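You operate a simulated robot arm through the tools that you are given. There is no shell and no other tool.

You run a simulated robot arm. Do the job below in one go: nothing can be reset, and whatever is moved stays where it is left.

## Task
Take the orange bridge on the tall rack worktop and put it away on the top of the grey table. Take the orange pad on the tall rack worktop and put it away on the ledge of the long frame. Take the green-capped wooden block on the orange bench top and put it away on the middle shelf of the yellow rack. Take the white-topped block and leave it on the small steel bench shelf. Take the felt pad with green grip and put it on the small steel bench shelf. Fetch the ribbed copper block from the orange bench top and set it on top of the long wooden block there. Open the green bin lid. Do these in any order. Set down upright: orange bridge, white-topped block, felt pad with green grip.

The check looks at the end state, three seconds after you hand in, the way a careful person would. Anything else that was tipped, shoved, dropped, spilled or broken makes it a failure. Lids that push on must go on centred and level and be pressed home; caps that screw on are set level and turned clockwise until they are tight.

## Robot
A 7-joint arm with a fingered hand on a trunk, on a base that moves. Base frame: it is fixed to the floor where the robot stands at the start and does not move with it; the origin is under the middle of the robot, x ahead of it, y to its left, z up; the surface under the hand at the start is at about z = 860. Lengths are in mm, angles in rad, forces in N, time in s.
With the tool pointing down near the work surface it reaches from about 340 to 700 mm from the robot's upright axis, wherever it stands. Its first joint turns from -2.897 to 2.897 rad. Places, roughly: felt pad with green grip (7x5x7 cm) [-1300, -6100, 900]; green bin lid [4100, -8900, 1000]; green-capped wooden block (8x5x5 cm) [-1300, -5200, 900]; ledge of the long frame (29x22 cm) [-7440, -3780, 880]; long wooden block (6x13x5 cm) [-1200, -5600, 900]; middle shelf of the yellow rack [3700, -5600, 800]; orange bridge (5x10x8 cm) [500, -100, 900]; orange pad (9x4x3 cm) [500, -800, 900]; ribbed copper block (6x3x3 cm) [-1500, -6100, 900]; small steel bench shelf [-4600, -3400, 300]; top of the grey table [-5800, -11100, 800]; white-topped block (5x8x6 cm) [-1400, -5900, 900]. Payload 3.4 kg.
The tool frame sits at the grasp point between the pads (the TCP): z along the fingers, y along the line on which they close. The tips reach 25 mm beyond it. The gripper opens to 88 mm; its body begins 29 mm behind the TCP. The gripper is a hand of 3 fingers: y runs from the thumb to the fingers, the wrist lies at [-13, -106, -174] in the tool frame.
Orientation is that of the tool frame in the base frame, as a unit quaternion [x, y, z, w]. With the fingers straight down and the wrist toward the robot, the tool's x, y and z point along [0, 1, 0], [1, 0, 0] and [0, 0, -1] of the base frame.

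## Interface
- The arm moves only by the tool servo_tool. Its argument "series" is text: rows parted by semicolons, each of 6 numbers parted by spaces: the shift along the base's x, y, z in cm, then the turn, a rotation vector about the base's x, y, z in rad. In form: dx dy dz rx ry rz; .... A call has 1 to 20 rows; each row is the pose to reach, as a shift and turn from the pose commanded when the call began. A row lasts 0.2 s, in which the tool goes at most 50 mm and 0.15 rad; a call with a longer step from one row to the next is refused whole. A pose out of reach is approached as far as the arm can. The call stops where the force on the tool passes 40 N (or 10 N more than at its start, if that is more) or the arm is blocked; 0.2 s more then pass. In this call time passes only in rows, and 0.2 s behind the last. It gives the time, the measured TCP pose, the force on the tool (base axes), the opening and the grip force at its end, in the units of the frame above (readings bear some noise), with the torque about the TCP (base axes, N m) and any sound that the robot's microphone picked up.
- Cameras (640 x 400 px; columns grow to the right, rows downward): "scene" is now at [14.7, 104.4, 1403.6]; the picture's right is [-0.56, -0.83, 0.00], its down [-0.40, 0.27, -0.88] and it looks along [0.73, -0.49, -0.48] (base axes); focal length 275 px, centre (320, 200). "wrist" rides on the gripper at [58, -85, -99] in the tool frame; the picture's right is [-0.67, 0.35, -0.66], its down [-0.69, -0.63, 0.37] and it looks along [-0.29, 0.69, 0.66] (tool axes); focal length 261 px, centre (320, 200). There is no depth. A picture from a camera that has moved, and an enlarged one, comes with that camera's place and axes in the base frame and with its lens.
- get_image(camera): a new picture of that camera. The clock stands still meanwhile.
- raise_lower(by): slides the trunk up (or, below 0, down) by that many mm; the arm and the scene camera ride with it, the base frame stays. It gives what a move gives, with no picture.
- drive_base(legs): drives the robot by 1 to 6 legs, each [ahead, left, turn to the left] in mm, mm and rad, along the robot's own axes; the way and the turn of a leg run together, so that a leg with both is an arc; at most 1500 mm and 3.142 rad a leg. The arm and the cameras ride along, it lands a little off, and it stops where it bumps. It gives what a move gives.
- set_fingers(index, middle, thumb_bend, thumb_turn): sets how far each is bent, from 0 (flat) to 1 (curled in); at 0.3 the hand is open as for a grip, at 0.7 the pads meet at the TCP. One left out holds its place. A second passes; each finger stops where it meets its share of the squeeze, and holds until it gets a number again. It is the only way to open and close the hand. It gives what a move gives, with no picture; readings hold the bend of each and the force on the fingers (four entries, about 0 where the hand has none), thumb and palm. thumb_turn goes from beside the hand (0) to across from the fingers (1), as for a grip.
- pan_tilt(pan, tilt): turns the head with the scene camera to pan (to the left, within 2.705 rad either way) and tilt (down, from -0.506 to 1.204), counted from straight ahead of the robot. It gives what a move gives.
- close_up(camera, box): a new picture of the part [left, top, right, bottom] of that camera's present view, enlarged. The clock stands still meanwhile.
- finish_job(): hands the job in; it is judged then, once.

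Places have to be worked out from the pictures, the camera data and where the tool is seen. Open the gripper and draw the arm clear of the work before you hand the job in, unless the task says otherwise.

The tools are called after "Emit:" as a command line: name --argument value ..., lists and objects as JSON in quotes. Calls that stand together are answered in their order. servo_tool: Moves the arm, as the interface text tells. Its arguments: {"type":"object","properties":{"series":{"type":"string"}},"required":["series"]} The other tools are called the same way: raise_lower (by) moves the trunk up or down; set_fingers (index, middle, thumb_bend, thumb_turn) moves the fingers one by one; drive_base (legs) drives the base; pan_tilt (pan, tilt) turns the head that bears the scene camera; get_image (camera) takes a picture; close_up (camera, box) takes an enlarged picture of a part of a camera's view; finish_job () hands the job in.

At the start:

```text
clock: 0.0
tool_pos: [351.8, -198.6, 1133.7]
tool_rot: [0.707, 0.707, 0.0, 0.0]
wrist_force: [-0.2, -0.9, 0.4]
moment: [0.0, 0.01, 0.01]
grip_width: 87.5
grip_force: 0.1
shape: jaw
bend: [0.3, 0.3, 0.3, 0.98]
finger forces: [0.1, 0.0, 0.0, 0.0, 0.0, 0.0]
trunk travel left (down, up): [-400.0, 190.0]
robot x, y, heading: [0.9, -1.2, -0.001]
head pan, tilt (commanded): [-0.588, 0.499]
```

scene: 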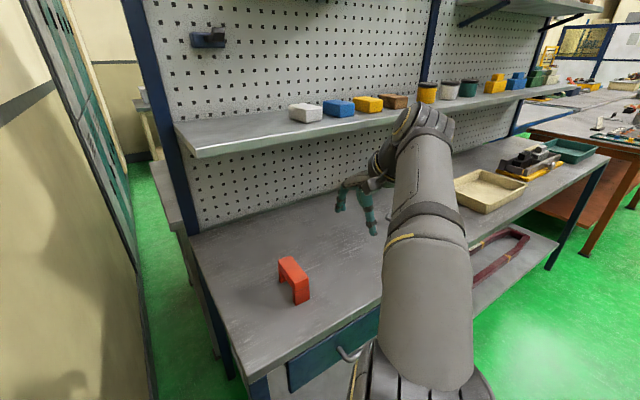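
wrist: 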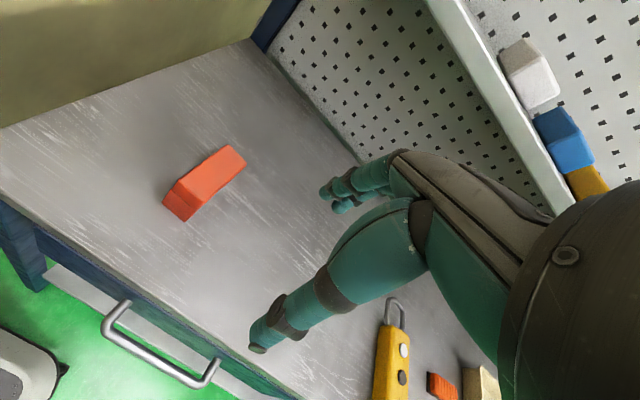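

I'll begin by looking around: the orange bridge is seen on the worktop ahead. I take a closer view of the bridge with the scene camera.

Emit:
close_up --camera "scene" --box '[180, 180, 400, 340]'

Emit:
close_up --camera "wrist" --box '[120, 100, 300, 260]'

```text
2.50 times, centred on (290, 260) of scene
camera zoom: at [14.7, 104.4, 1403.6], right [-0.56, -0.83, 0.0], down [-0.4, 0.27, -0.88], along [0.73, -0.49, -0.48], focal length 688 px, centre (395, 50)
```

zoom: 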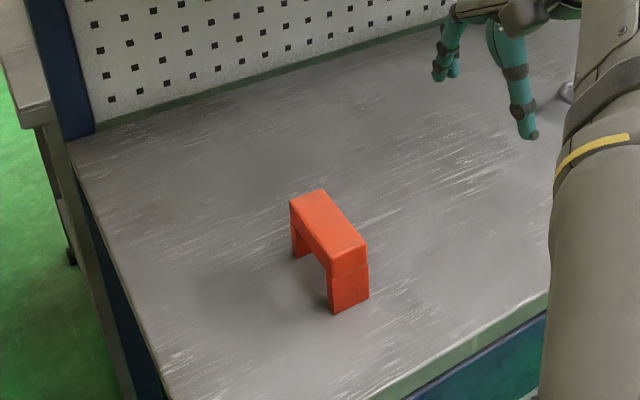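

```text
2.50 times, centred on (210, 180) of wrist
camera zoom: at [266.0, -139.8, 1233.0], right [0.35, -0.67, 0.66], down [-0.63, -0.69, -0.37], along [0.69, -0.29, -0.66], focal length 652 px, centre (595, 250)
```

zoom: 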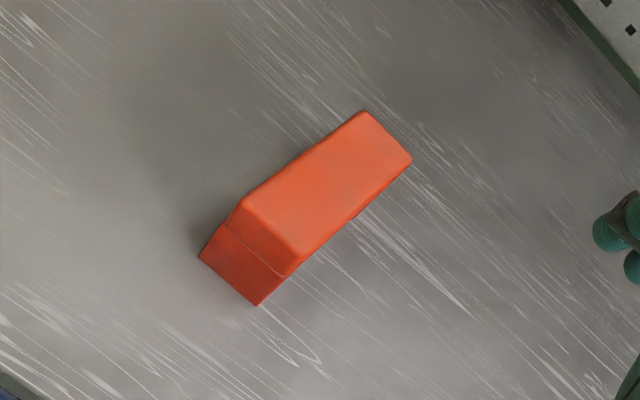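

The bridge sits at about x 425–518, y −97…−140, long side along x. Before acting I look around to learn the layout of the room.

Emit:
pan_tilt --pan 0.6 --tilt 0.2

Emit:
get_image --camera "scene"

Emit:
pan_tilt --pan 2.0 --tilt 0.2

Emit:
get_image --camera "scene"

Emit:
pan_tilt --pan -1.3 --tilt 0.2

Emit:
get_image --camera "scene"

Emit:
pan_tilt --pan -2.6 --tilt 0.2

Emit:
get_image --camera "scene"

```text
clock: 1.4
tool_pos: [351.2, -198.3, 1133.2]
tool_rot: [0.707, 0.707, -0.001, 0.001]
wrist_force: [0.5, 0.0, 0.2]
moment: [-0.01, 0.0, 0.05]
grip_width: 87.7
grip_force: 0.1
shape: jaw
bend: [0.3, 0.3, 0.3, 0.98]
finger forces: [0.0, 0.0, 0.0, 0.0, 0.1, 0.0]
trunk travel left (down, up): [-400.0, 190.0]
robot x, y, heading: [-1.3, 0.5, -0.005]
head pan, tilt (commanded): [0.6, 0.201]
```

```text
taken
camera scene: at [16.0, 207.5, 1431.3], right [0.56, -0.83, 0.0], down [-0.16, -0.11, -0.98], along [0.81, 0.55, -0.2], focal length 275 px, centre (320, 200)
```

scene: 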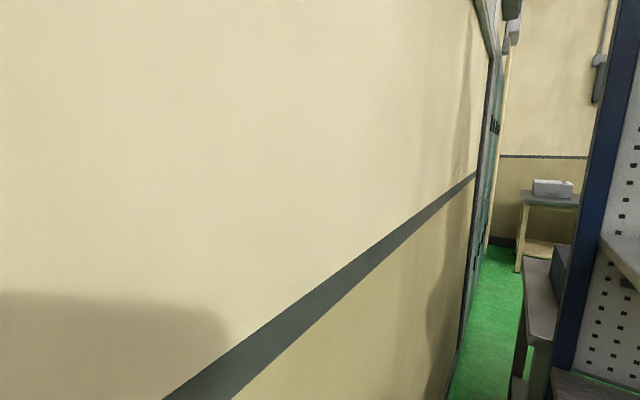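

```text
clock: 2.9
tool_pos: [351.2, -198.6, 1133.3]
tool_rot: [0.707, 0.707, 0.0, 0.0]
wrist_force: [0.1, 0.3, -0.4]
moment: [0.0, -0.02, 0.02]
grip_width: 87.6
grip_force: 0.0
shape: jaw
bend: [0.3, 0.3, 0.3, 0.98]
finger forces: [0.0, 0.1, 0.0, 0.0, 0.0, 0.0]
trunk travel left (down, up): [-400.0, 190.0]
robot x, y, heading: [-2.1, -0.4, -0.002]
head pan, tilt (commanded): [2.0, 0.201]
```

```text
taken
camera scene: at [-99.7, 239.7, 1431.3], right [0.91, 0.42, 0.0], down [0.08, -0.18, -0.98], along [-0.41, 0.89, -0.2], focal length 275 px, centre (320, 200)
```

scene: 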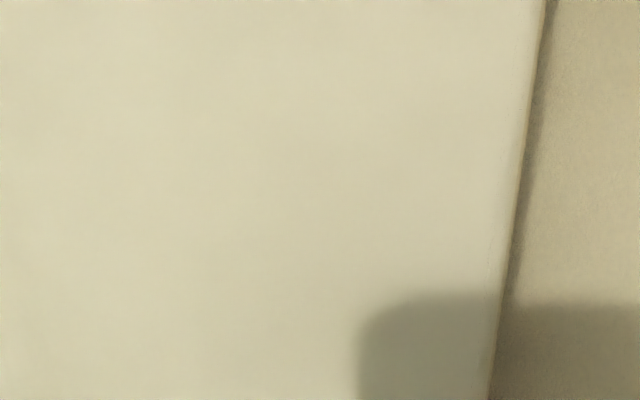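

```text
clock: 5.7
tool_pos: [351.4, -198.2, 1132.6]
tool_rot: [0.707, 0.707, 0.0, -0.001]
wrist_force: [0.1, -0.2, 0.8]
moment: [0.01, 0.01, 0.01]
grip_width: 87.4
grip_force: 0.1
shape: jaw
bend: [0.3, 0.3, 0.3, 0.98]
finger forces: [0.0, 0.1, 0.0, 0.1, 0.0, 0.1]
trunk travel left (down, up): [-400.0, 190.0]
robot x, y, heading: [-2.4, -1.8, -0.002]
head pan, tilt (commanded): [-1.3, 0.201]
```

```text
taken
camera scene: at [-36.0, 65.1, 1431.3], right [-0.96, -0.27, 0.0], down [-0.05, 0.19, -0.98], along [0.26, -0.94, -0.2], focal length 275 px, centre (320, 200)
```

scene: 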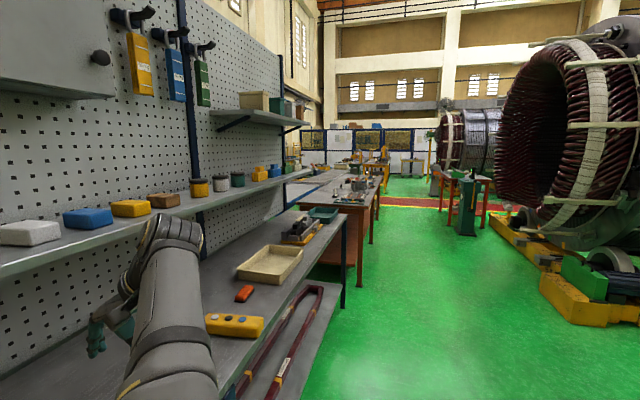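

```text
clock: 7.2
tool_pos: [352.2, -197.4, 1134.2]
tool_rot: [0.707, 0.707, 0.0, 0.0]
wrist_force: [0.1, 0.3, 0.8]
moment: [0.04, 0.04, 0.01]
grip_width: 87.6
grip_force: 0.0
shape: jaw
bend: [0.3, 0.3, 0.3, 0.98]
finger forces: [0.1, 0.0, 0.1, 0.0, 0.0, 0.0]
trunk travel left (down, up): [-400.0, 190.0]
robot x, y, heading: [0.0, -0.3, 0.001]
head pan, tilt (commanded): [-2.601, 0.201]
```

```text
taken
camera scene: at [-140.8, 106.9, 1431.3], right [-0.52, 0.86, 0.0], down [0.17, 0.1, -0.98], along [-0.84, -0.51, -0.2], focal length 275 px, centre (320, 200)
```

scene: 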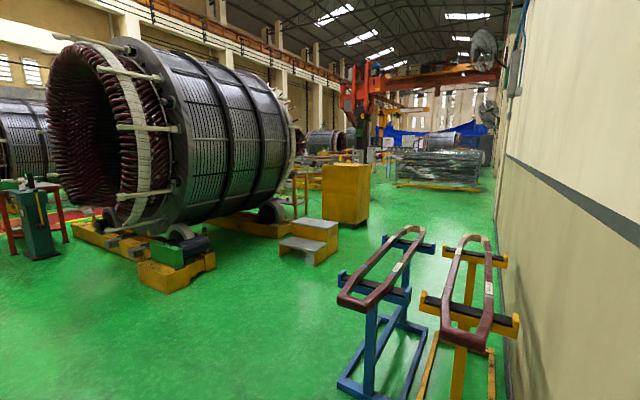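

The route out of this corner is open to the rear-right, and the worktop runs along −y. I'll turn the hand a quarter turn and bring it above the bridge so that the fingers close across its narrow side.

Emit:
servo_tool --series "1.1 0.7 -0.5 0 0 -0.148; 2.2 1.4 -1 0 0 -0.296; 3.3 2.1 -2 0 0 -0.444; 4.4 2.8 -3 0 0 -0.592; 5.5 3.5 -4 0 0 -0.74; 6.6 4.2 -5 0 0 -0.888; 7.7 4.9 -6 0 0 -1.036; 8.8 5.6 -7 0 0 -1.184; 9.9 6.3 -8 0 0 -1.332; 11 7 -9 0 0 -1.48; 12 7.8 -10 0 0 -1.62; 12 7.8 -11.5 0 0 -1.62"

Emit:
pan_tilt --pan -0.3 --tilt 0.75

Emit:
get_image --camera "scene"

Emit:
get_image --camera "wrist"

```text
clock: 9.8
tool_pos: [472.1, -120.0, 1018.5]
tool_rot: [1.0, -0.025, 0.0, 0.0]
wrist_force: [-0.2, -0.7, 0.1]
moment: [0.0, 0.01, -0.02]
grip_width: 87.8
grip_force: 0.1
shape: jaw
bend: [0.3, 0.3, 0.3, 0.98]
finger forces: [0.0, 0.0, 0.1, 0.1, 0.0, 0.0]
trunk travel left (down, up): [-400.0, 190.0]
robot x, y, heading: [-3.1, -2.3, 0.0]
head pan, tilt (commanded): [-2.601, 0.201]
```

```text
clock: 11.9
tool_pos: [472.5, -120.3, 1017.6]
tool_rot: [1.0, -0.024, 0.0, 0.0]
wrist_force: [0.3, -0.6, -0.2]
moment: [0.0, 0.02, -0.04]
grip_width: 87.7
grip_force: 0.0
shape: jaw
bend: [0.3, 0.3, 0.3, 0.98]
finger forces: [0.0, 0.0, 0.0, 0.1, 0.0, 0.1]
trunk travel left (down, up): [-400.0, 190.0]
robot x, y, heading: [0.0, 2.4, 0.002]
head pan, tilt (commanded): [-0.3, 0.75]
```

```text
taken
camera scene: at [18.2, 130.4, 1381.7], right [-0.3, -0.96, 0.0], down [-0.65, 0.2, -0.73], along [0.7, -0.22, -0.68], focal length 275 px, centre (320, 200)
```

scene: 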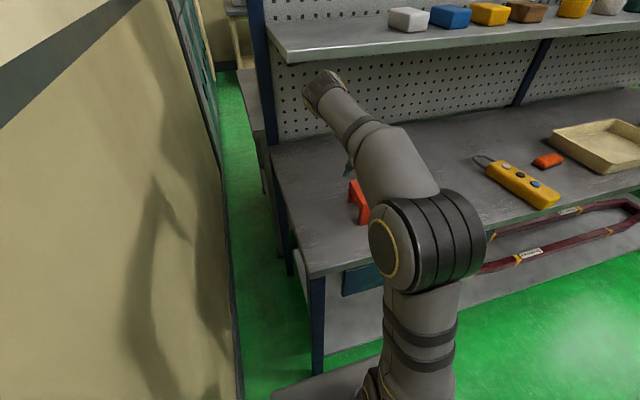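

```text
taken
camera wrist: at [534.1, -37.5, 1117.8], right [-0.69, -0.32, 0.66], down [-0.65, 0.66, -0.37], along [-0.32, -0.68, -0.66], focal length 261 px, centre (320, 200)
```

wrist: 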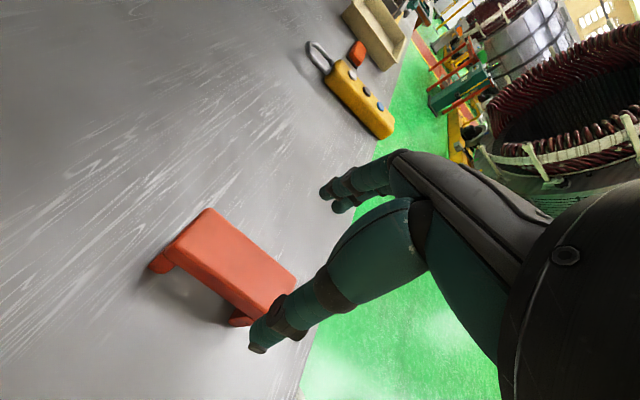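

From the wrist view the bridge is centred near (478, −117), and it lies between thumb and fingers. I shift slightly and come down so that the pads straddle the top beam.

Emit:
servo_tool --series "0.3 0.2 -2 0 0 0; 0.5 0.3 -4 0 0 0; 0.5 0.3 -6 0 0 0; 0.5 0.3 -8 0 0 0; 0.5 0.3 -9.3 0 0 0"

Emit:
get_image --camera "wrist"

```text
clock: 13.1
tool_pos: [477.8, -116.4, 925.7]
tool_rot: [1.0, -0.025, 0.0, 0.0]
wrist_force: [0.5, -0.2, -0.8]
moment: [0.0, 0.0, -0.05]
grip_width: 87.5
grip_force: 0.1
shape: jaw
bend: [0.3, 0.3, 0.3, 0.98]
finger forces: [0.0, 0.0, 0.0, 0.0, 0.0, 0.0]
trunk travel left (down, up): [-400.0, 190.0]
robot x, y, heading: [0.5, -2.0, -0.007]
head pan, tilt (commanded): [-0.3, 0.75]
```

```text
taken
camera wrist: at [538.9, -34.3, 1024.9], right [-0.69, -0.32, 0.66], down [-0.65, 0.66, -0.37], along [-0.32, -0.68, -0.66], focal length 261 px, centre (320, 200)
```

wrist: 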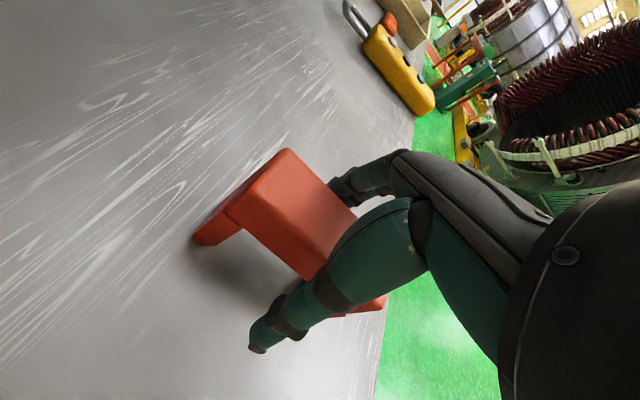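

The bridge sits between the thumb and the fingers. I close the hand on the top beam.

Emit:
set_fingers --index 0.7 --middle 0.7 --thumb_bend 0.7

Emit:
get_image --camera "wrist"

```text
clock: 14.1
tool_pos: [477.4, -116.6, 926.5]
tool_rot: [1.0, -0.024, -0.001, 0.001]
wrist_force: [0.5, -0.6, 0.3]
moment: [-0.02, 0.02, 0.0]
grip_width: 32.4
grip_force: 15.7
shape: fingers
bend: [0.57, 0.61, 0.55, 0.96]
finger forces: [8.5, 7.1, 0.0, 0.0, 14.9, 0.1]
trunk travel left (down, up): [-400.0, 190.0]
robot x, y, heading: [3.0, 5.1, 0.002]
head pan, tilt (commanded): [-0.3, 0.75]
```

```text
taken
camera wrist: at [539.1, -34.4, 1025.2], right [-0.69, -0.32, 0.66], down [-0.65, 0.66, -0.37], along [-0.32, -0.68, -0.66], focal length 261 px, centre (320, 200)
```

wrist: 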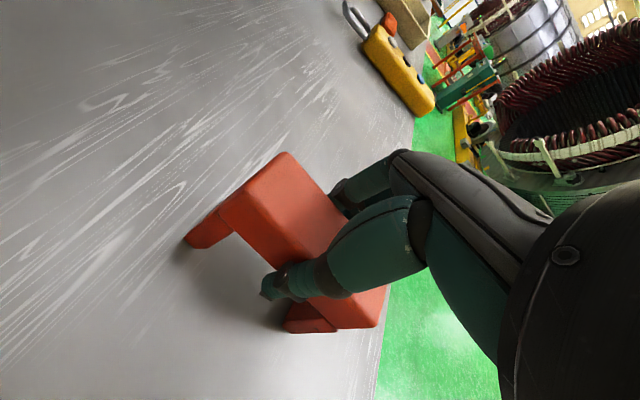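

The bridge is held with about 15 N. I lift it straight up and check that it comes along.

Emit:
servo_tool --series "0 0 1 0 0 0; 0 0 3 0 0 0; 0 0 5 0 0 0; 0 0 8 0 0 0; 0 0 12 0 0 0; 0 0 16 0 0 0"

Emit:
get_image --camera "wrist"

```text
clock: 15.5
tool_pos: [476.2, -116.9, 1083.7]
tool_rot: [1.0, -0.025, 0.001, -0.001]
wrist_force: [-0.1, 0.2, -1.8]
moment: [-0.01, 0.01, -0.01]
grip_width: 32.4
grip_force: 15.6
shape: fingers
bend: [0.57, 0.61, 0.55, 0.96]
finger forces: [8.6, 7.2, 0.1, 0.0, 14.8, 0.1]
trunk travel left (down, up): [-400.0, 190.0]
robot x, y, heading: [2.9, -3.0, 0.007]
head pan, tilt (commanded): [-0.3, 0.75]
```

```text
taken
camera wrist: at [539.7, -34.2, 1183.5], right [-0.69, -0.32, 0.66], down [-0.65, 0.66, -0.36], along [-0.32, -0.68, -0.66], focal length 261 px, centre (320, 200)
```

wrist: 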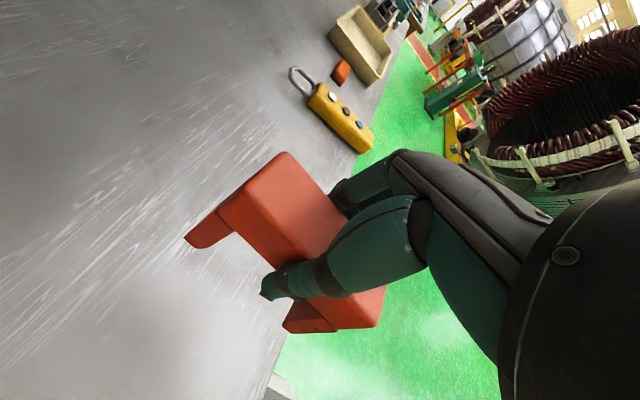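

The bridge is held firmly. I back off from the rack, then turn to face along the aisle (−y) with the arm over clear floor.

Emit:
drive_base --legs '[[-500, 0, 0], [0, 0, -1.571]]'

Emit:
pan_tilt --pan 0.0 --tilt 0.15

Emit:
get_image --camera "scene"

```text
clock: 22.3
tool_pos: [-617.9, -478.8, 1083.3]
tool_rot: [-0.695, 0.719, 0.0, -0.001]
wrist_force: [0.1, -0.3, -2.1]
moment: [-0.01, 0.01, 0.01]
grip_width: 32.1
grip_force: 15.8
shape: fingers
bend: [0.57, 0.62, 0.55, 0.96]
finger forces: [8.5, 7.1, 0.1, 0.0, 14.9, 0.0]
trunk travel left (down, up): [-400.0, 190.0]
robot x, y, heading: [-506.4, -1.7, -1.556]
head pan, tilt (commanded): [-0.3, 0.75]
```

```text
clock: 23.3
tool_pos: [-618.5, -480.7, 1083.9]
tool_rot: [-0.695, 0.719, 0.001, 0.001]
wrist_force: [0.9, 0.1, -3.1]
moment: [0.01, 0.0, 0.0]
grip_width: 32.2
grip_force: 15.5
shape: fingers
bend: [0.57, 0.62, 0.55, 0.96]
finger forces: [8.5, 7.2, 0.0, 0.1, 14.8, 0.0]
trunk travel left (down, up): [-400.0, 190.0]
robot x, y, heading: [-511.7, 0.8, -1.549]
head pan, tilt (commanded): [0.0, 0.15]
```

```text
taken
camera scene: at [-352.2, -33.0, 1435.9], right [-1.0, -0.02, 0.0], down [0.0, 0.15, -0.99], along [0.02, -0.99, -0.15], focal length 275 px, centre (320, 200)
```

scene: 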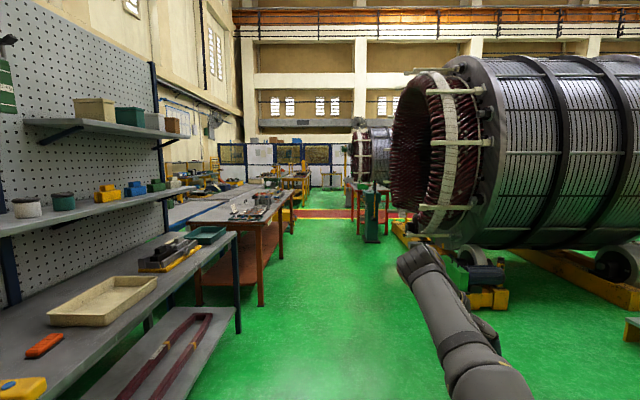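

The aisle ahead is clear on both sides. I drive along it and look again.

Emit:
drive_base --legs '[[1500, 0, 0], [1500, 0, 0], [500, 0, 0]]'

Emit:
get_image --camera "scene"

Emit:
pan_tilt --pan -0.9 --tilt 0.2

Emit:
get_image --camera "scene"

Emit:
pan_tilt --pan 0.9 --tilt 0.2

Emit:
get_image --camera "scene"

```text
clock: 40.0
tool_pos: [-574.1, -3922.6, 1083.7]
tool_rot: [-0.695, 0.719, 0.0, 0.0]
wrist_force: [-0.2, 0.7, -2.1]
moment: [0.02, 0.01, -0.02]
grip_width: 32.3
grip_force: 15.2
shape: fingers
bend: [0.57, 0.62, 0.55, 0.96]
finger forces: [8.6, 7.2, 0.1, 0.0, 14.7, 0.0]
trunk travel left (down, up): [-400.0, 190.0]
robot x, y, heading: [-460.3, -3441.1, -1.556]
head pan, tilt (commanded): [0.0, 0.15]
```

```text
taken
camera scene: at [-305.6, -3476.3, 1436.0], right [-1.0, -0.01, 0.0], down [0.0, 0.15, -0.99], along [0.01, -0.99, -0.15], focal length 275 px, centre (320, 200)
```

scene: 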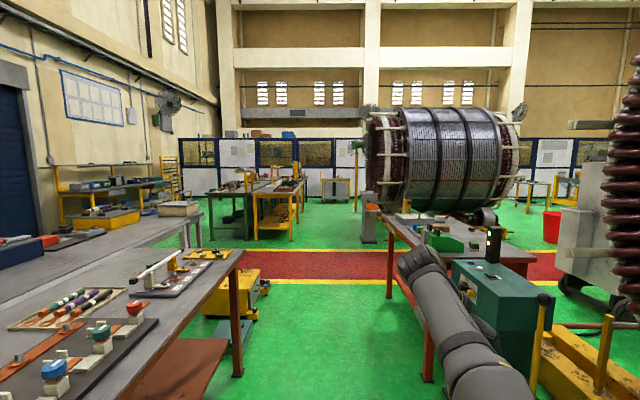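

```text
clock: 41.2
tool_pos: [-572.8, -3921.8, 1083.3]
tool_rot: [-0.695, 0.719, 0.001, 0.0]
wrist_force: [-0.2, 0.1, -1.7]
moment: [0.02, 0.01, -0.01]
grip_width: 32.4
grip_force: 15.2
shape: fingers
bend: [0.57, 0.62, 0.55, 0.96]
finger forces: [8.4, 7.2, 0.0, 0.1, 14.8, 0.0]
trunk travel left (down, up): [-400.0, 190.0]
robot x, y, heading: [-464.7, -3444.2, -1.55]
head pan, tilt (commanded): [-0.901, 0.201]
```

```text
taken
camera scene: at [-379.0, -3442.5, 1431.3], right [-0.63, 0.77, 0.0], down [0.15, 0.13, -0.98], along [-0.76, -0.62, -0.2], focal length 275 px, centre (320, 200)
```

scene: 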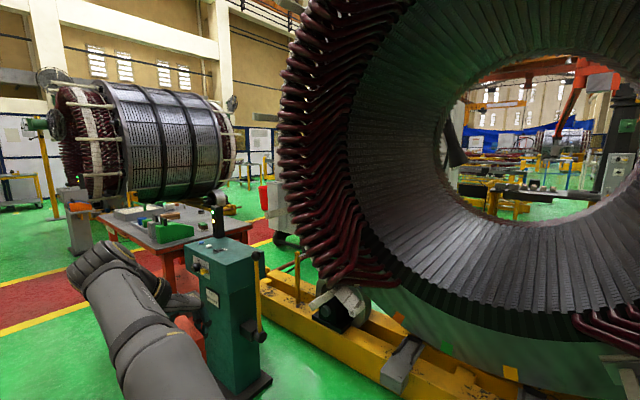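

```text
clock: 43.0
tool_pos: [-573.7, -3923.1, 1083.6]
tool_rot: [-0.695, 0.719, -0.001, 0.0]
wrist_force: [0.5, -0.6, -1.9]
moment: [0.01, 0.0, -0.02]
grip_width: 32.2
grip_force: 15.5
shape: fingers
bend: [0.57, 0.62, 0.55, 0.96]
finger forces: [8.5, 7.2, 0.0, 0.0, 14.8, 0.1]
trunk travel left (down, up): [-400.0, 190.0]
robot x, y, heading: [-463.8, -3441.7, -1.557]
head pan, tilt (commanded): [0.901, 0.201]
```

```text
taken
camera scene: at [-233.1, -3440.3, 1431.3], right [-0.61, -0.79, 0.0], down [-0.16, 0.12, -0.98], along [0.78, -0.6, -0.2], focal length 275 px, centre (320, 200)
```

scene: 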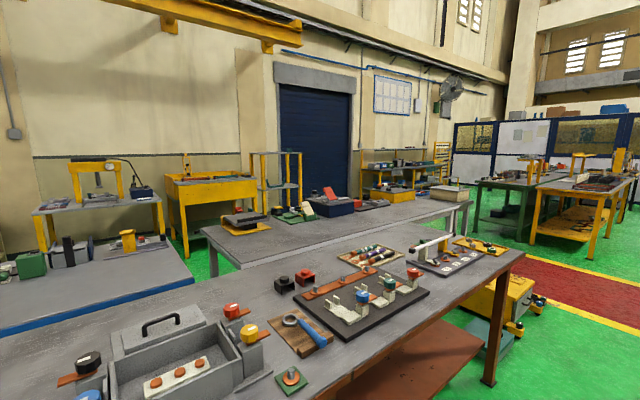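

The gap between the red‑legged bench (corner near x −995) and the brown table (x ≈ 270) is wide and I am about in its middle. I drive on to the red walkway.

Emit:
drive_base --legs '[[1500, 0, 0], [1500, 0, 0], [500, 0, 0]]'

Emit:
pan_tilt --pan -0.5 --tilt 0.15

Emit:
get_image --camera "scene"

Emit:
pan_tilt --pan -1.4 --tilt 0.15

Emit:
get_image --camera "scene"

Emit:
pan_tilt --pan 0.8 --tilt 0.15

Emit:
get_image --camera "scene"

Emit:
pan_tilt --pan 1.7 --tilt 0.15

Emit:
get_image --camera "scene"

```text
clock: 60.2
tool_pos: [-562.9, -7448.1, 1083.5]
tool_rot: [-0.689, 0.725, 0.0, 0.0]
wrist_force: [-0.3, -0.7, -2.3]
moment: [0.03, -0.02, 0.0]
grip_width: 32.5
grip_force: 15.3
shape: fingers
bend: [0.57, 0.62, 0.55, 0.96]
finger forces: [8.6, 7.3, 0.0, 0.0, 14.8, 0.1]
trunk travel left (down, up): [-400.0, 190.0]
robot x, y, heading: [-439.9, -6972.6, -1.573]
head pan, tilt (commanded): [0.901, 0.201]
```

```text
clock: 61.7
tool_pos: [-563.4, -7447.8, 1082.4]
tool_rot: [-0.689, 0.725, 0.0, -0.001]
wrist_force: [1.0, -0.2, -2.4]
moment: [0.02, 0.04, -0.02]
grip_width: 32.3
grip_force: 15.1
shape: fingers
bend: [0.57, 0.62, 0.55, 0.96]
finger forces: [8.4, 7.2, 0.0, 0.1, 14.7, 0.1]
trunk travel left (down, up): [-400.0, 190.0]
robot x, y, heading: [-447.2, -6972.4, -1.573]
head pan, tilt (commanded): [-0.499, 0.15]
```

```text
taken
camera scene: at [-332.1, -6995.4, 1436.0], right [-0.88, 0.48, 0.0], down [0.07, 0.13, -0.99], along [-0.47, -0.87, -0.15], focal length 275 px, centre (320, 200)
```

scene: 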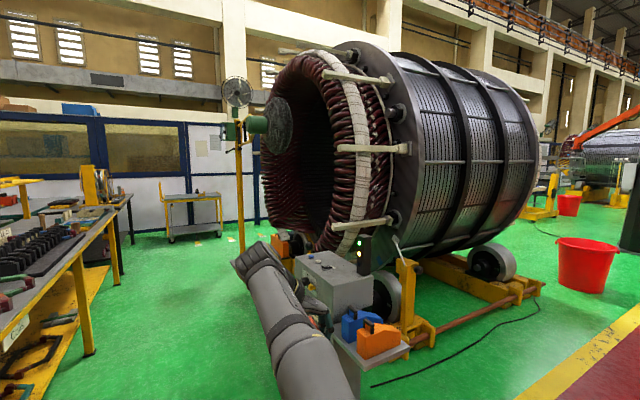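

```text
clock: 62.9
tool_pos: [-564.1, -7446.9, 1084.0]
tool_rot: [-0.688, 0.726, 0.001, 0.0]
wrist_force: [-0.2, 0.3, -2.6]
moment: [0.0, 0.02, 0.03]
grip_width: 32.1
grip_force: 15.5
shape: fingers
bend: [0.57, 0.62, 0.55, 0.96]
finger forces: [8.4, 7.2, 0.1, 0.0, 14.7, 0.0]
trunk travel left (down, up): [-400.0, 190.0]
robot x, y, heading: [-447.6, -6972.4, -1.577]
head pan, tilt (commanded): [-1.4, 0.15]
```

```text
taken
camera scene: at [-379.0, -6929.7, 1436.0], right [-0.17, 0.99, 0.0], down [0.15, 0.03, -0.99], along [-0.97, -0.17, -0.15], focal length 275 px, centre (320, 200)
```

scene: 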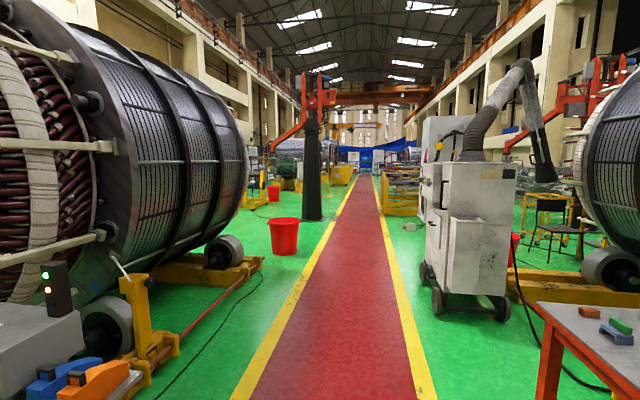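

```text
clock: 65.0
tool_pos: [-563.6, -7448.9, 1083.0]
tool_rot: [-0.688, 0.726, 0.0, 0.0]
wrist_force: [0.7, -0.3, -1.8]
moment: [0.01, -0.01, -0.01]
grip_width: 32.4
grip_force: 15.0
shape: fingers
bend: [0.57, 0.62, 0.55, 0.96]
finger forces: [8.5, 7.4, 0.0, 0.0, 14.6, 0.0]
trunk travel left (down, up): [-400.0, 190.0]
robot x, y, heading: [-445.2, -6973.9, -1.573]
head pan, tilt (commanded): [0.799, 0.15]
```

```text
taken
camera scene: at [-221.3, -6978.9, 1436.0], right [-0.7, -0.71, 0.0], down [-0.11, 0.1, -0.99], along [0.71, -0.69, -0.15], focal length 275 px, centre (320, 200)
```

scene: 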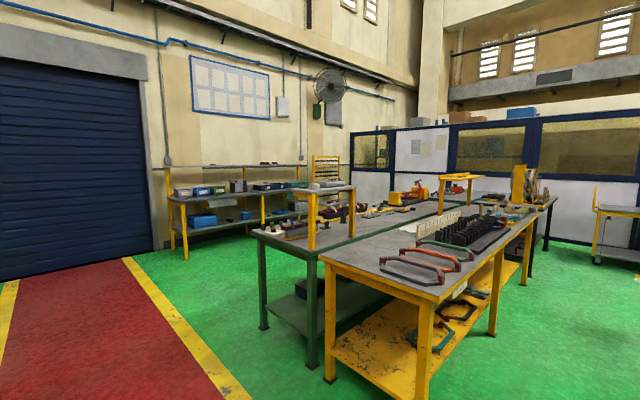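

```text
clock: 66.2
tool_pos: [-563.1, -7448.1, 1083.3]
tool_rot: [-0.688, 0.726, 0.0, 0.0]
wrist_force: [0.0, 0.2, -2.3]
moment: [-0.02, -0.02, 0.0]
grip_width: 32.2
grip_force: 15.3
shape: fingers
bend: [0.57, 0.62, 0.55, 0.96]
finger forces: [8.5, 7.2, 0.0, 0.1, 14.7, 0.0]
trunk travel left (down, up): [-400.0, 190.0]
robot x, y, heading: [-446.3, -6970.4, -1.576]
head pan, tilt (commanded): [1.7, 0.15]
```

```text
taken
camera scene: at [-195.6, -6902.5, 1436.0], right [0.13, -0.99, 0.0], down [-0.15, -0.02, -0.99], along [0.98, 0.12, -0.15], focal length 275 px, centre (320, 200)
```

scene: 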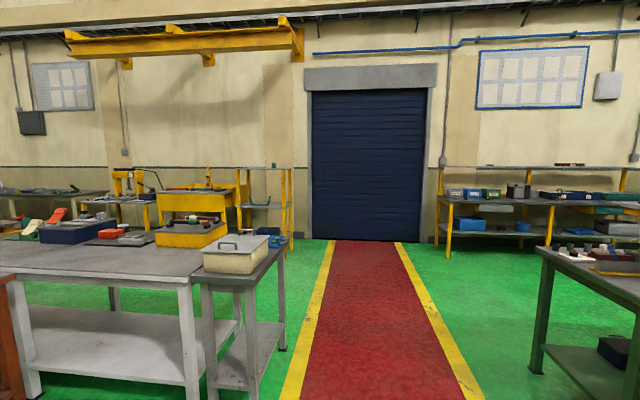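

The walkway runs west at y ≈ −7090 and looks clear. I turn right and drive along it towards x ≈ −5000.

Emit:
drive_base --legs '[[0, 0, -1.57], [1500, 40, 0], [1500, 40, 0], [1500, 30, 0]]'

Emit:
pan_tilt --pan 0.0 --tilt 0.15

Emit:
get_image --camera "scene"

Emit:
pan_tilt --pan 0.9 --tilt 0.15

Emit:
get_image --camera "scene"

Emit:
pan_tilt --pan -0.9 --tilt 0.15

Emit:
get_image --camera "scene"

```text
refused: leg 2 is longer than a leg can be; nothing moved
```

```text
clock: 67.9
tool_pos: [-562.9, -7448.2, 1084.4]
tool_rot: [-0.688, 0.725, 0.0, 0.0]
wrist_force: [1.0, 0.0, -2.2]
moment: [-0.04, 0.01, 0.0]
grip_width: 32.0
grip_force: 14.7
shape: fingers
bend: [0.57, 0.62, 0.55, 0.96]
finger forces: [8.5, 7.4, 0.1, 0.0, 14.8, 0.0]
trunk travel left (down, up): [-400.0, 190.0]
robot x, y, heading: [-444.3, -6969.4, -1.575]
head pan, tilt (commanded): [0.0, 0.15]
```

```text
taken
camera scene: at [-287.8, -7006.8, 1436.0], right [-1.0, 0.0, 0.0], down [0.0, 0.15, -0.99], along [0.0, -0.99, -0.15], focal length 275 px, centre (320, 200)
```

scene: 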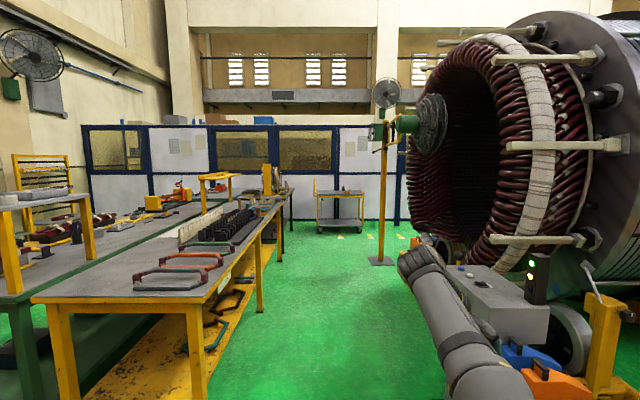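

```text
clock: 69.1
tool_pos: [-562.3, -7447.5, 1084.2]
tool_rot: [-0.689, 0.725, 0.0, 0.0]
wrist_force: [1.2, 0.8, -2.6]
moment: [0.05, 0.05, -0.01]
grip_width: 32.1
grip_force: 15.6
shape: fingers
bend: [0.57, 0.62, 0.55, 0.96]
finger forces: [8.5, 7.3, 0.1, 0.1, 14.7, 0.0]
trunk travel left (down, up): [-400.0, 190.0]
robot x, y, heading: [-445.0, -6971.5, -1.571]
head pan, tilt (commanded): [0.901, 0.15]
```

```text
taken
camera scene: at [-215.1, -6971.9, 1436.0], right [-0.62, -0.78, 0.0], down [-0.12, 0.09, -0.99], along [0.77, -0.62, -0.15], focal length 275 px, centre (320, 200)
```

scene: 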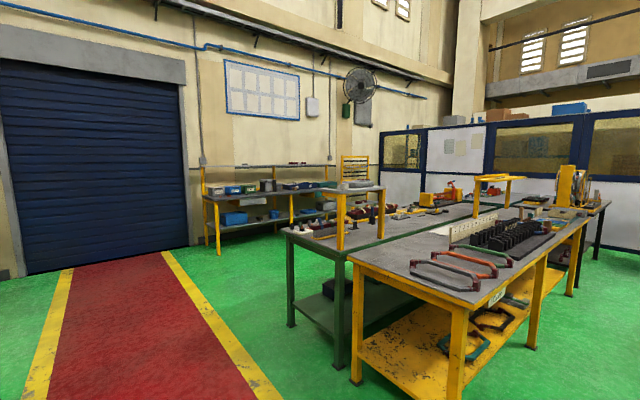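

```text
clock: 70.9
tool_pos: [-562.5, -7448.4, 1083.1]
tool_rot: [-0.689, 0.725, 0.001, 0.0]
wrist_force: [-0.4, -0.3, -1.9]
moment: [0.02, 0.01, 0.0]
grip_width: 32.5
grip_force: 15.9
shape: fingers
bend: [0.57, 0.62, 0.55, 0.96]
finger forces: [8.6, 7.3, 0.1, 0.0, 14.7, 0.0]
trunk travel left (down, up): [-400.0, 190.0]
robot x, y, heading: [-444.1, -6969.8, -1.574]
head pan, tilt (commanded): [-0.901, 0.15]
```

```text
taken
camera scene: at [-360.4, -6971.5, 1436.0], right [-0.62, 0.78, 0.0], down [0.12, 0.09, -0.99], along [-0.78, -0.61, -0.15], focal length 275 px, centre (320, 200)
```

scene: 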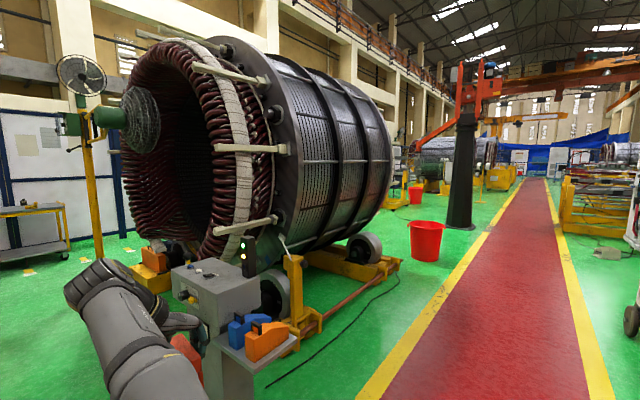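

The leg was just over the limit, so nothing moved. I send the same path with shorter legs.

Emit:
drive_base --legs '[[0, 0, -1.57], [1490, 40, 0], [1490, 40, 0], [1490, 30, 0]]'

Emit:
pan_tilt --pan 0.0 --tilt 0.15

Emit:
get_image --camera "scene"

Emit:
pan_tilt --pan 0.9 --tilt 0.15

Emit:
get_image --camera "scene"

Emit:
pan_tilt --pan -0.9 --tilt 0.15

Emit:
get_image --camera "scene"

```text
clock: 96.1
tool_pos: [-5393.0, -7035.4, 1082.7]
tool_rot: [0.013, 1.0, -0.001, 0.0]
wrist_force: [0.8, -0.9, -1.8]
moment: [-0.01, 0.0, 0.0]
grip_width: 32.2
grip_force: 15.0
shape: fingers
bend: [0.57, 0.62, 0.55, 0.96]
finger forces: [8.5, 7.4, 0.1, 0.1, 14.6, 0.0]
trunk travel left (down, up): [-400.0, 190.0]
robot x, y, heading: [-4916.9, -7141.8, -3.121]
head pan, tilt (commanded): [-0.901, 0.15]
```

```text
clock: 97.3
tool_pos: [-5393.5, -7033.5, 1082.7]
tool_rot: [0.013, 1.0, 0.0, 0.0]
wrist_force: [-0.7, 0.1, -1.7]
moment: [0.07, 0.0, 0.04]
grip_width: 32.3
grip_force: 14.9
shape: fingers
bend: [0.57, 0.62, 0.55, 0.96]
finger forces: [8.5, 7.3, 0.0, 0.0, 14.6, 0.0]
trunk travel left (down, up): [-400.0, 190.0]
robot x, y, heading: [-4913.6, -7139.9, -3.12]
head pan, tilt (commanded): [0.0, 0.15]
```

```text
taken
camera scene: at [-4942.2, -7301.0, 1436.0], right [-0.02, 1.0, 0.0], down [0.15, 0.0, -0.99], along [-0.99, -0.02, -0.15], focal length 275 px, centre (320, 200)
```

scene: 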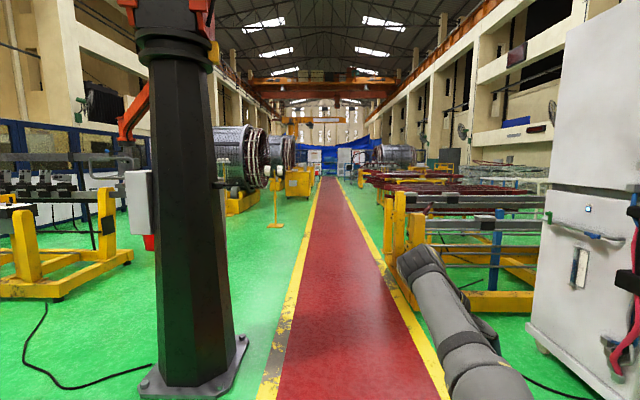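

```text
clock: 98.5
tool_pos: [-5392.3, -7033.0, 1084.2]
tool_rot: [0.013, 1.0, 0.001, 0.0]
wrist_force: [0.3, 0.0, -2.5]
moment: [0.02, 0.0, 0.01]
grip_width: 32.3
grip_force: 15.3
shape: fingers
bend: [0.57, 0.62, 0.55, 0.96]
finger forces: [8.4, 7.3, 0.0, 0.0, 14.5, 0.0]
trunk travel left (down, up): [-400.0, 190.0]
robot x, y, heading: [-4909.3, -7139.5, -3.119]
head pan, tilt (commanded): [0.901, 0.15]
```

```text
taken
camera scene: at [-4905.4, -7372.8, 1436.0], right [-0.8, 0.6, 0.0], down [0.09, 0.12, -0.99], along [-0.6, -0.79, -0.15], focal length 275 px, centre (320, 200)
```

scene: 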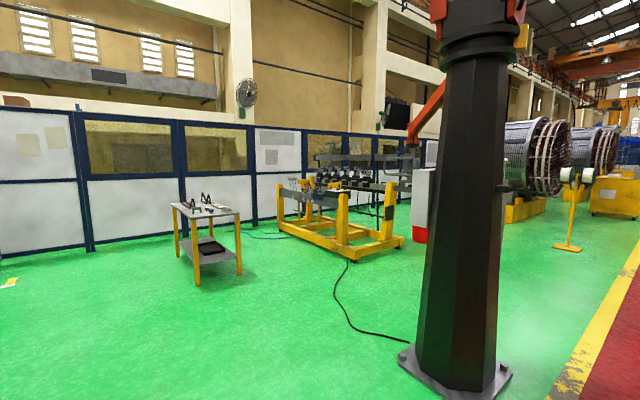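

```text
clock: 100.3
tool_pos: [-5392.9, -7033.5, 1083.3]
tool_rot: [0.013, 1.0, 0.001, 0.0]
wrist_force: [-0.1, 0.3, -1.7]
moment: [0.01, -0.04, 0.01]
grip_width: 31.9
grip_force: 14.9
shape: fingers
bend: [0.57, 0.62, 0.55, 0.96]
finger forces: [8.5, 7.2, 0.0, 0.1, 14.6, 0.0]
trunk travel left (down, up): [-400.0, 190.0]
robot x, y, heading: [-4910.6, -7137.3, -3.116]
head pan, tilt (commanded): [-0.901, 0.15]
```

```text
taken
camera scene: at [-4908.8, -7227.6, 1436.0], right [0.77, 0.64, 0.0], down [0.1, -0.11, -0.99], along [-0.63, 0.76, -0.15], focal length 275 px, centre (320, 200)
```

scene: 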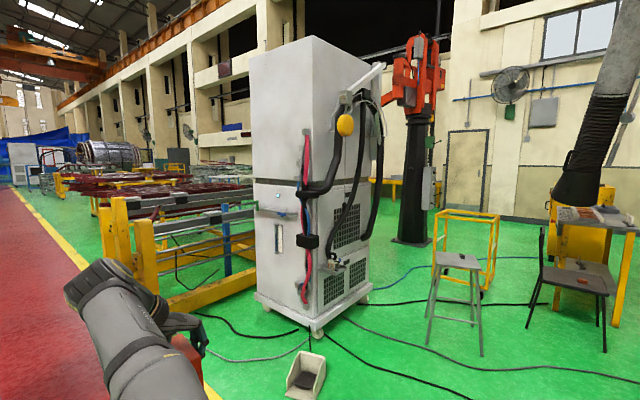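

The small table with yellow legs at about (−5830, −11115) matches the grey table. I turn left and drive toward its east side to get a good view of its top.

Emit:
drive_base --legs '[[0, 0, 1.55], [1450, 0, 0], [1450, 0, 0]]'

Emit:
pan_tilt --pan -0.7 --tilt 0.35

Emit:
get_image --camera "scene"

Emit:
pan_tilt --pan 0.1 --tilt 0.35

Emit:
get_image --camera "scene"

```text
clock: 118.1
tool_pos: [-4916.9, -10533.2, 1083.6]
tool_rot: [-0.706, 0.709, 0.0, 0.0]
wrist_force: [0.6, -0.4, -1.0]
moment: [0.0, 0.01, 0.0]
grip_width: 32.0
grip_force: 15.0
shape: fingers
bend: [0.57, 0.62, 0.55, 0.96]
finger forces: [8.5, 7.2, 0.0, 0.0, 14.5, 0.0]
trunk travel left (down, up): [-400.0, 190.0]
robot x, y, heading: [-4821.5, -10049.8, -1.52]
head pan, tilt (commanded): [-0.901, 0.15]
```

```text
clock: 118.8
tool_pos: [-4915.8, -10534.3, 1083.6]
tool_rot: [-0.706, 0.708, 0.001, 0.0]
wrist_force: [0.2, 0.4, -2.8]
moment: [-0.02, 0.0, 0.0]
grip_width: 32.2
grip_force: 14.8
shape: fingers
bend: [0.57, 0.62, 0.55, 0.96]
finger forces: [8.5, 7.2, 0.0, 0.0, 14.5, 0.0]
trunk travel left (down, up): [-400.0, 190.0]
robot x, y, heading: [-4822.2, -10050.6, -1.522]
head pan, tilt (commanded): [-0.7, 0.351]
```

```text
taken
camera scene: at [-4724.5, -10060.8, 1417.4], right [-0.79, 0.61, 0.0], down [0.21, 0.27, -0.94], along [-0.57, -0.75, -0.34], focal length 275 px, centre (320, 200)
```

scene: 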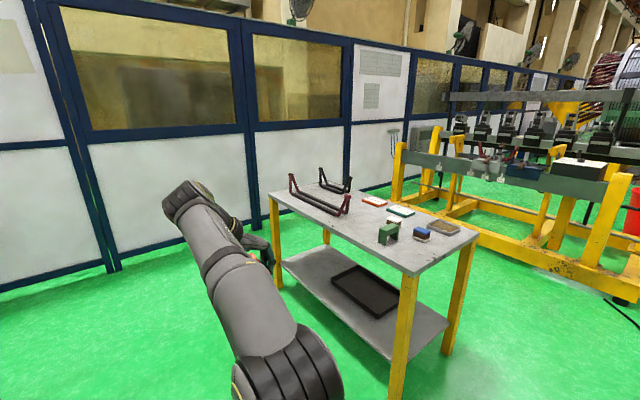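

```text
clock: 120.0
tool_pos: [-4916.3, -10534.4, 1083.5]
tool_rot: [-0.706, 0.708, 0.0, -0.001]
wrist_force: [-0.4, 0.2, -2.3]
moment: [0.01, 0.02, 0.05]
grip_width: 32.1
grip_force: 15.3
shape: fingers
bend: [0.57, 0.62, 0.55, 0.96]
finger forces: [8.4, 7.1, 0.0, 0.0, 14.6, 0.0]
trunk travel left (down, up): [-400.0, 190.0]
robot x, y, heading: [-4821.5, -10045.7, -1.524]
head pan, tilt (commanded): [0.099, 0.351]
```

```text
taken
camera scene: at [-4654.4, -10079.1, 1417.3], right [-0.99, -0.14, 0.0], down [-0.05, 0.34, -0.94], along [0.14, -0.93, -0.34], focal length 275 px, centre (320, 200)
```

scene: 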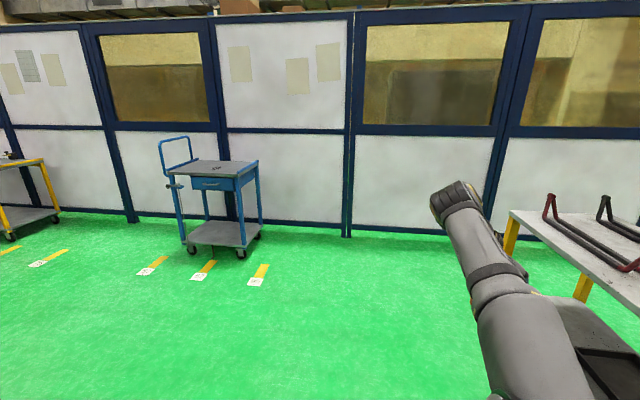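

I have a good view of the table. I zoom in on its top to find a free spot.

Emit:
pan_tilt --pan -0.7 --tilt 0.35

Emit:
close_up --camera "scene" --box '[260, 150, 500, 300]'

```text
clock: 121.1
tool_pos: [-4916.7, -10533.1, 1084.3]
tool_rot: [-0.706, 0.708, 0.0, 0.0]
wrist_force: [0.0, 0.9, -1.9]
moment: [0.03, 0.03, 0.03]
grip_width: 31.9
grip_force: 15.1
shape: fingers
bend: [0.57, 0.62, 0.55, 0.96]
finger forces: [8.6, 7.3, 0.1, 0.1, 14.6, 0.0]
trunk travel left (down, up): [-400.0, 190.0]
robot x, y, heading: [-4820.1, -10052.2, -1.524]
head pan, tilt (commanded): [-0.7, 0.351]
```

```text
2.67 times, centred on (380, 225) of scene
camera zoom: at [-4724.4, -10060.9, 1417.3], right [-0.79, 0.61, 0.0], down [0.21, 0.27, -0.94], along [-0.57, -0.75, -0.34], focal length 734 px, centre (160, 133)
```

zoom: 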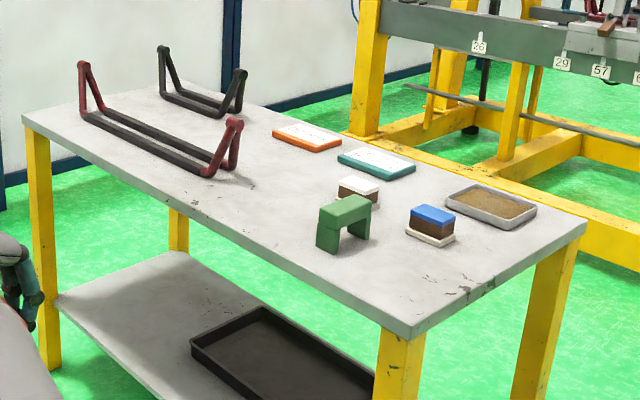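

The strip between the red handle and the green bridge, around (−5660, −10960), is free. I drive along the east side, turn to face the table, and stop short of it.

Emit:
drive_base --legs '[[1010, 0, 0], [0, 0, -1.62], [250, 0, 0]]'

Emit:
pan_tilt --pan -0.1 --tilt 0.75

Emit:
get_image --camera "scene"

Emit:
get_image --camera "wrist"

```text
clock: 131.6
tool_pos: [-5498.2, -10922.3, 1083.8]
tool_rot: [0.031, 1.0, 0.0, 0.0]
wrist_force: [0.1, 0.1, -1.7]
moment: [-0.01, -0.02, 0.01]
grip_width: 32.2
grip_force: 15.0
shape: fingers
bend: [0.57, 0.62, 0.55, 0.96]
finger forces: [8.4, 7.0, 0.0, 0.0, 14.4, 0.0]
trunk travel left (down, up): [-400.0, 190.0]
robot x, y, heading: [-5020.4, -11043.4, 3.133]
head pan, tilt (commanded): [-0.7, 0.351]
```

```text
clock: 132.6
tool_pos: [-5498.1, -10921.6, 1084.5]
tool_rot: [0.03, 1.0, 0.0, 0.0]
wrist_force: [0.1, 0.0, -2.6]
moment: [0.0, -0.02, 0.0]
grip_width: 32.0
grip_force: 14.6
shape: fingers
bend: [0.57, 0.62, 0.55, 0.96]
finger forces: [8.4, 7.1, 0.0, 0.0, 14.4, 0.0]
trunk travel left (down, up): [-400.0, 190.0]
robot x, y, heading: [-5021.1, -11045.7, 3.131]
head pan, tilt (commanded): [-0.099, 0.75]
```

```text
taken
camera scene: at [-5046.6, -11196.7, 1381.7], right [0.11, 0.99, 0.0], down [0.68, -0.08, -0.73], along [-0.73, 0.08, -0.68], focal length 275 px, centre (320, 200)
```

scene: 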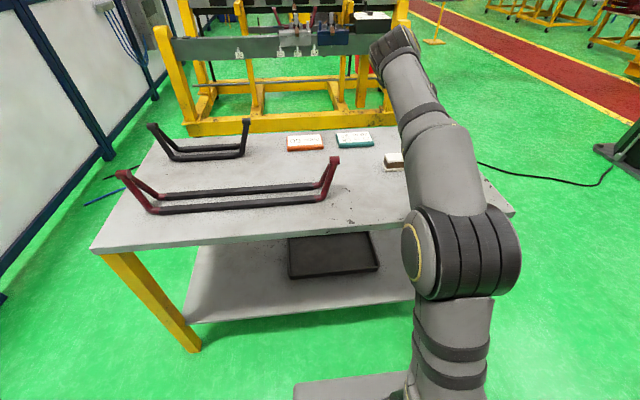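

```text
taken
camera wrist: at [-5561.2, -11002.4, 1183.1], right [0.69, 0.31, 0.66], down [0.65, -0.67, -0.37], along [0.33, 0.68, -0.66], focal length 261 px, centre (320, 200)
```

wrist: 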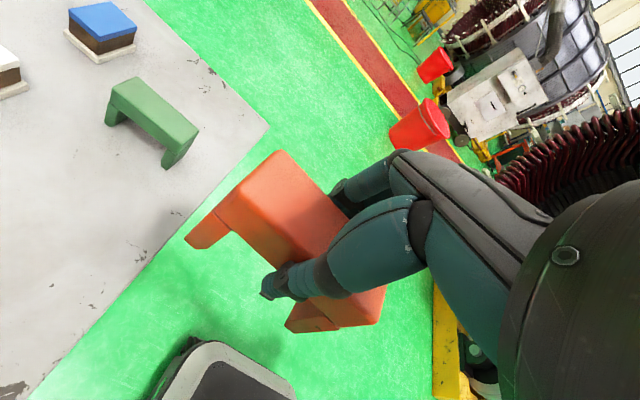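

The table edge is at x ≈ −5540 and the free patch runs from y −11100 to −10790. I roll forward 100 mm more, then take the bridge over (−5660, −10945).

Emit:
drive_base --legs '[[100, 0, 0]]'

```text
clock: 133.8
tool_pos: [-5598.9, -10920.2, 1083.1]
tool_rot: [0.03, 1.0, 0.0, 0.001]
wrist_force: [-0.6, 0.4, -2.2]
moment: [0.0, -0.04, 0.0]
grip_width: 32.0
grip_force: 15.0
shape: fingers
bend: [0.57, 0.62, 0.55, 0.96]
finger forces: [8.5, 7.1, 0.0, 0.1, 14.5, 0.0]
trunk travel left (down, up): [-400.0, 190.0]
robot x, y, heading: [-5121.8, -11040.2, 3.13]
head pan, tilt (commanded): [-0.099, 0.75]
```

I move over the spot and lower to about 30 mm above the top, then look.

Emit:
servo_tool --series "-2 -1 -2 0 0 0; -4 -2 -5 0 0 0; -6.1 -2.5 -9 0 0 0; -6.1 -2.5 -13 0 0 0; -6.1 -2.5 -16 0 0 0; -6.1 -2.5 -18 0 0 0"

Emit:
get_image --camera "wrist"

Emit:
get_image --camera "scene"

```text
clock: 135.2
tool_pos: [-5659.1, -10946.7, 902.6]
tool_rot: [0.031, 1.0, 0.0, 0.0]
wrist_force: [0.5, -0.5, -1.5]
moment: [-0.01, -0.01, 0.02]
grip_width: 32.1
grip_force: 15.2
shape: fingers
bend: [0.57, 0.62, 0.55, 0.96]
finger forces: [8.5, 7.2, 0.0, 0.0, 14.5, 0.0]
trunk travel left (down, up): [-400.0, 190.0]
robot x, y, heading: [-5121.8, -11042.4, 3.13]
head pan, tilt (commanded): [-0.099, 0.75]
```

```text
taken
camera wrist: at [-5723.1, -11027.5, 1001.5], right [0.69, 0.31, 0.66], down [0.65, -0.67, -0.37], along [0.33, 0.68, -0.66], focal length 261 px, centre (320, 200)
```

wrist: 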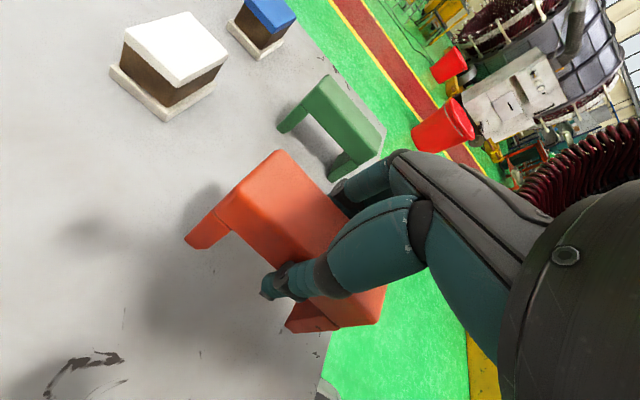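

```text
taken
camera scene: at [-5147.8, -11195.5, 1381.7], right [0.11, 0.99, 0.0], down [0.68, -0.08, -0.73], along [-0.73, 0.08, -0.68], focal length 275 px, centre (320, 200)
```

scene: 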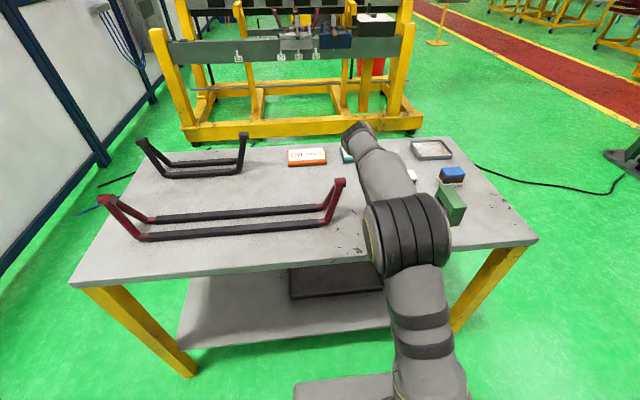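

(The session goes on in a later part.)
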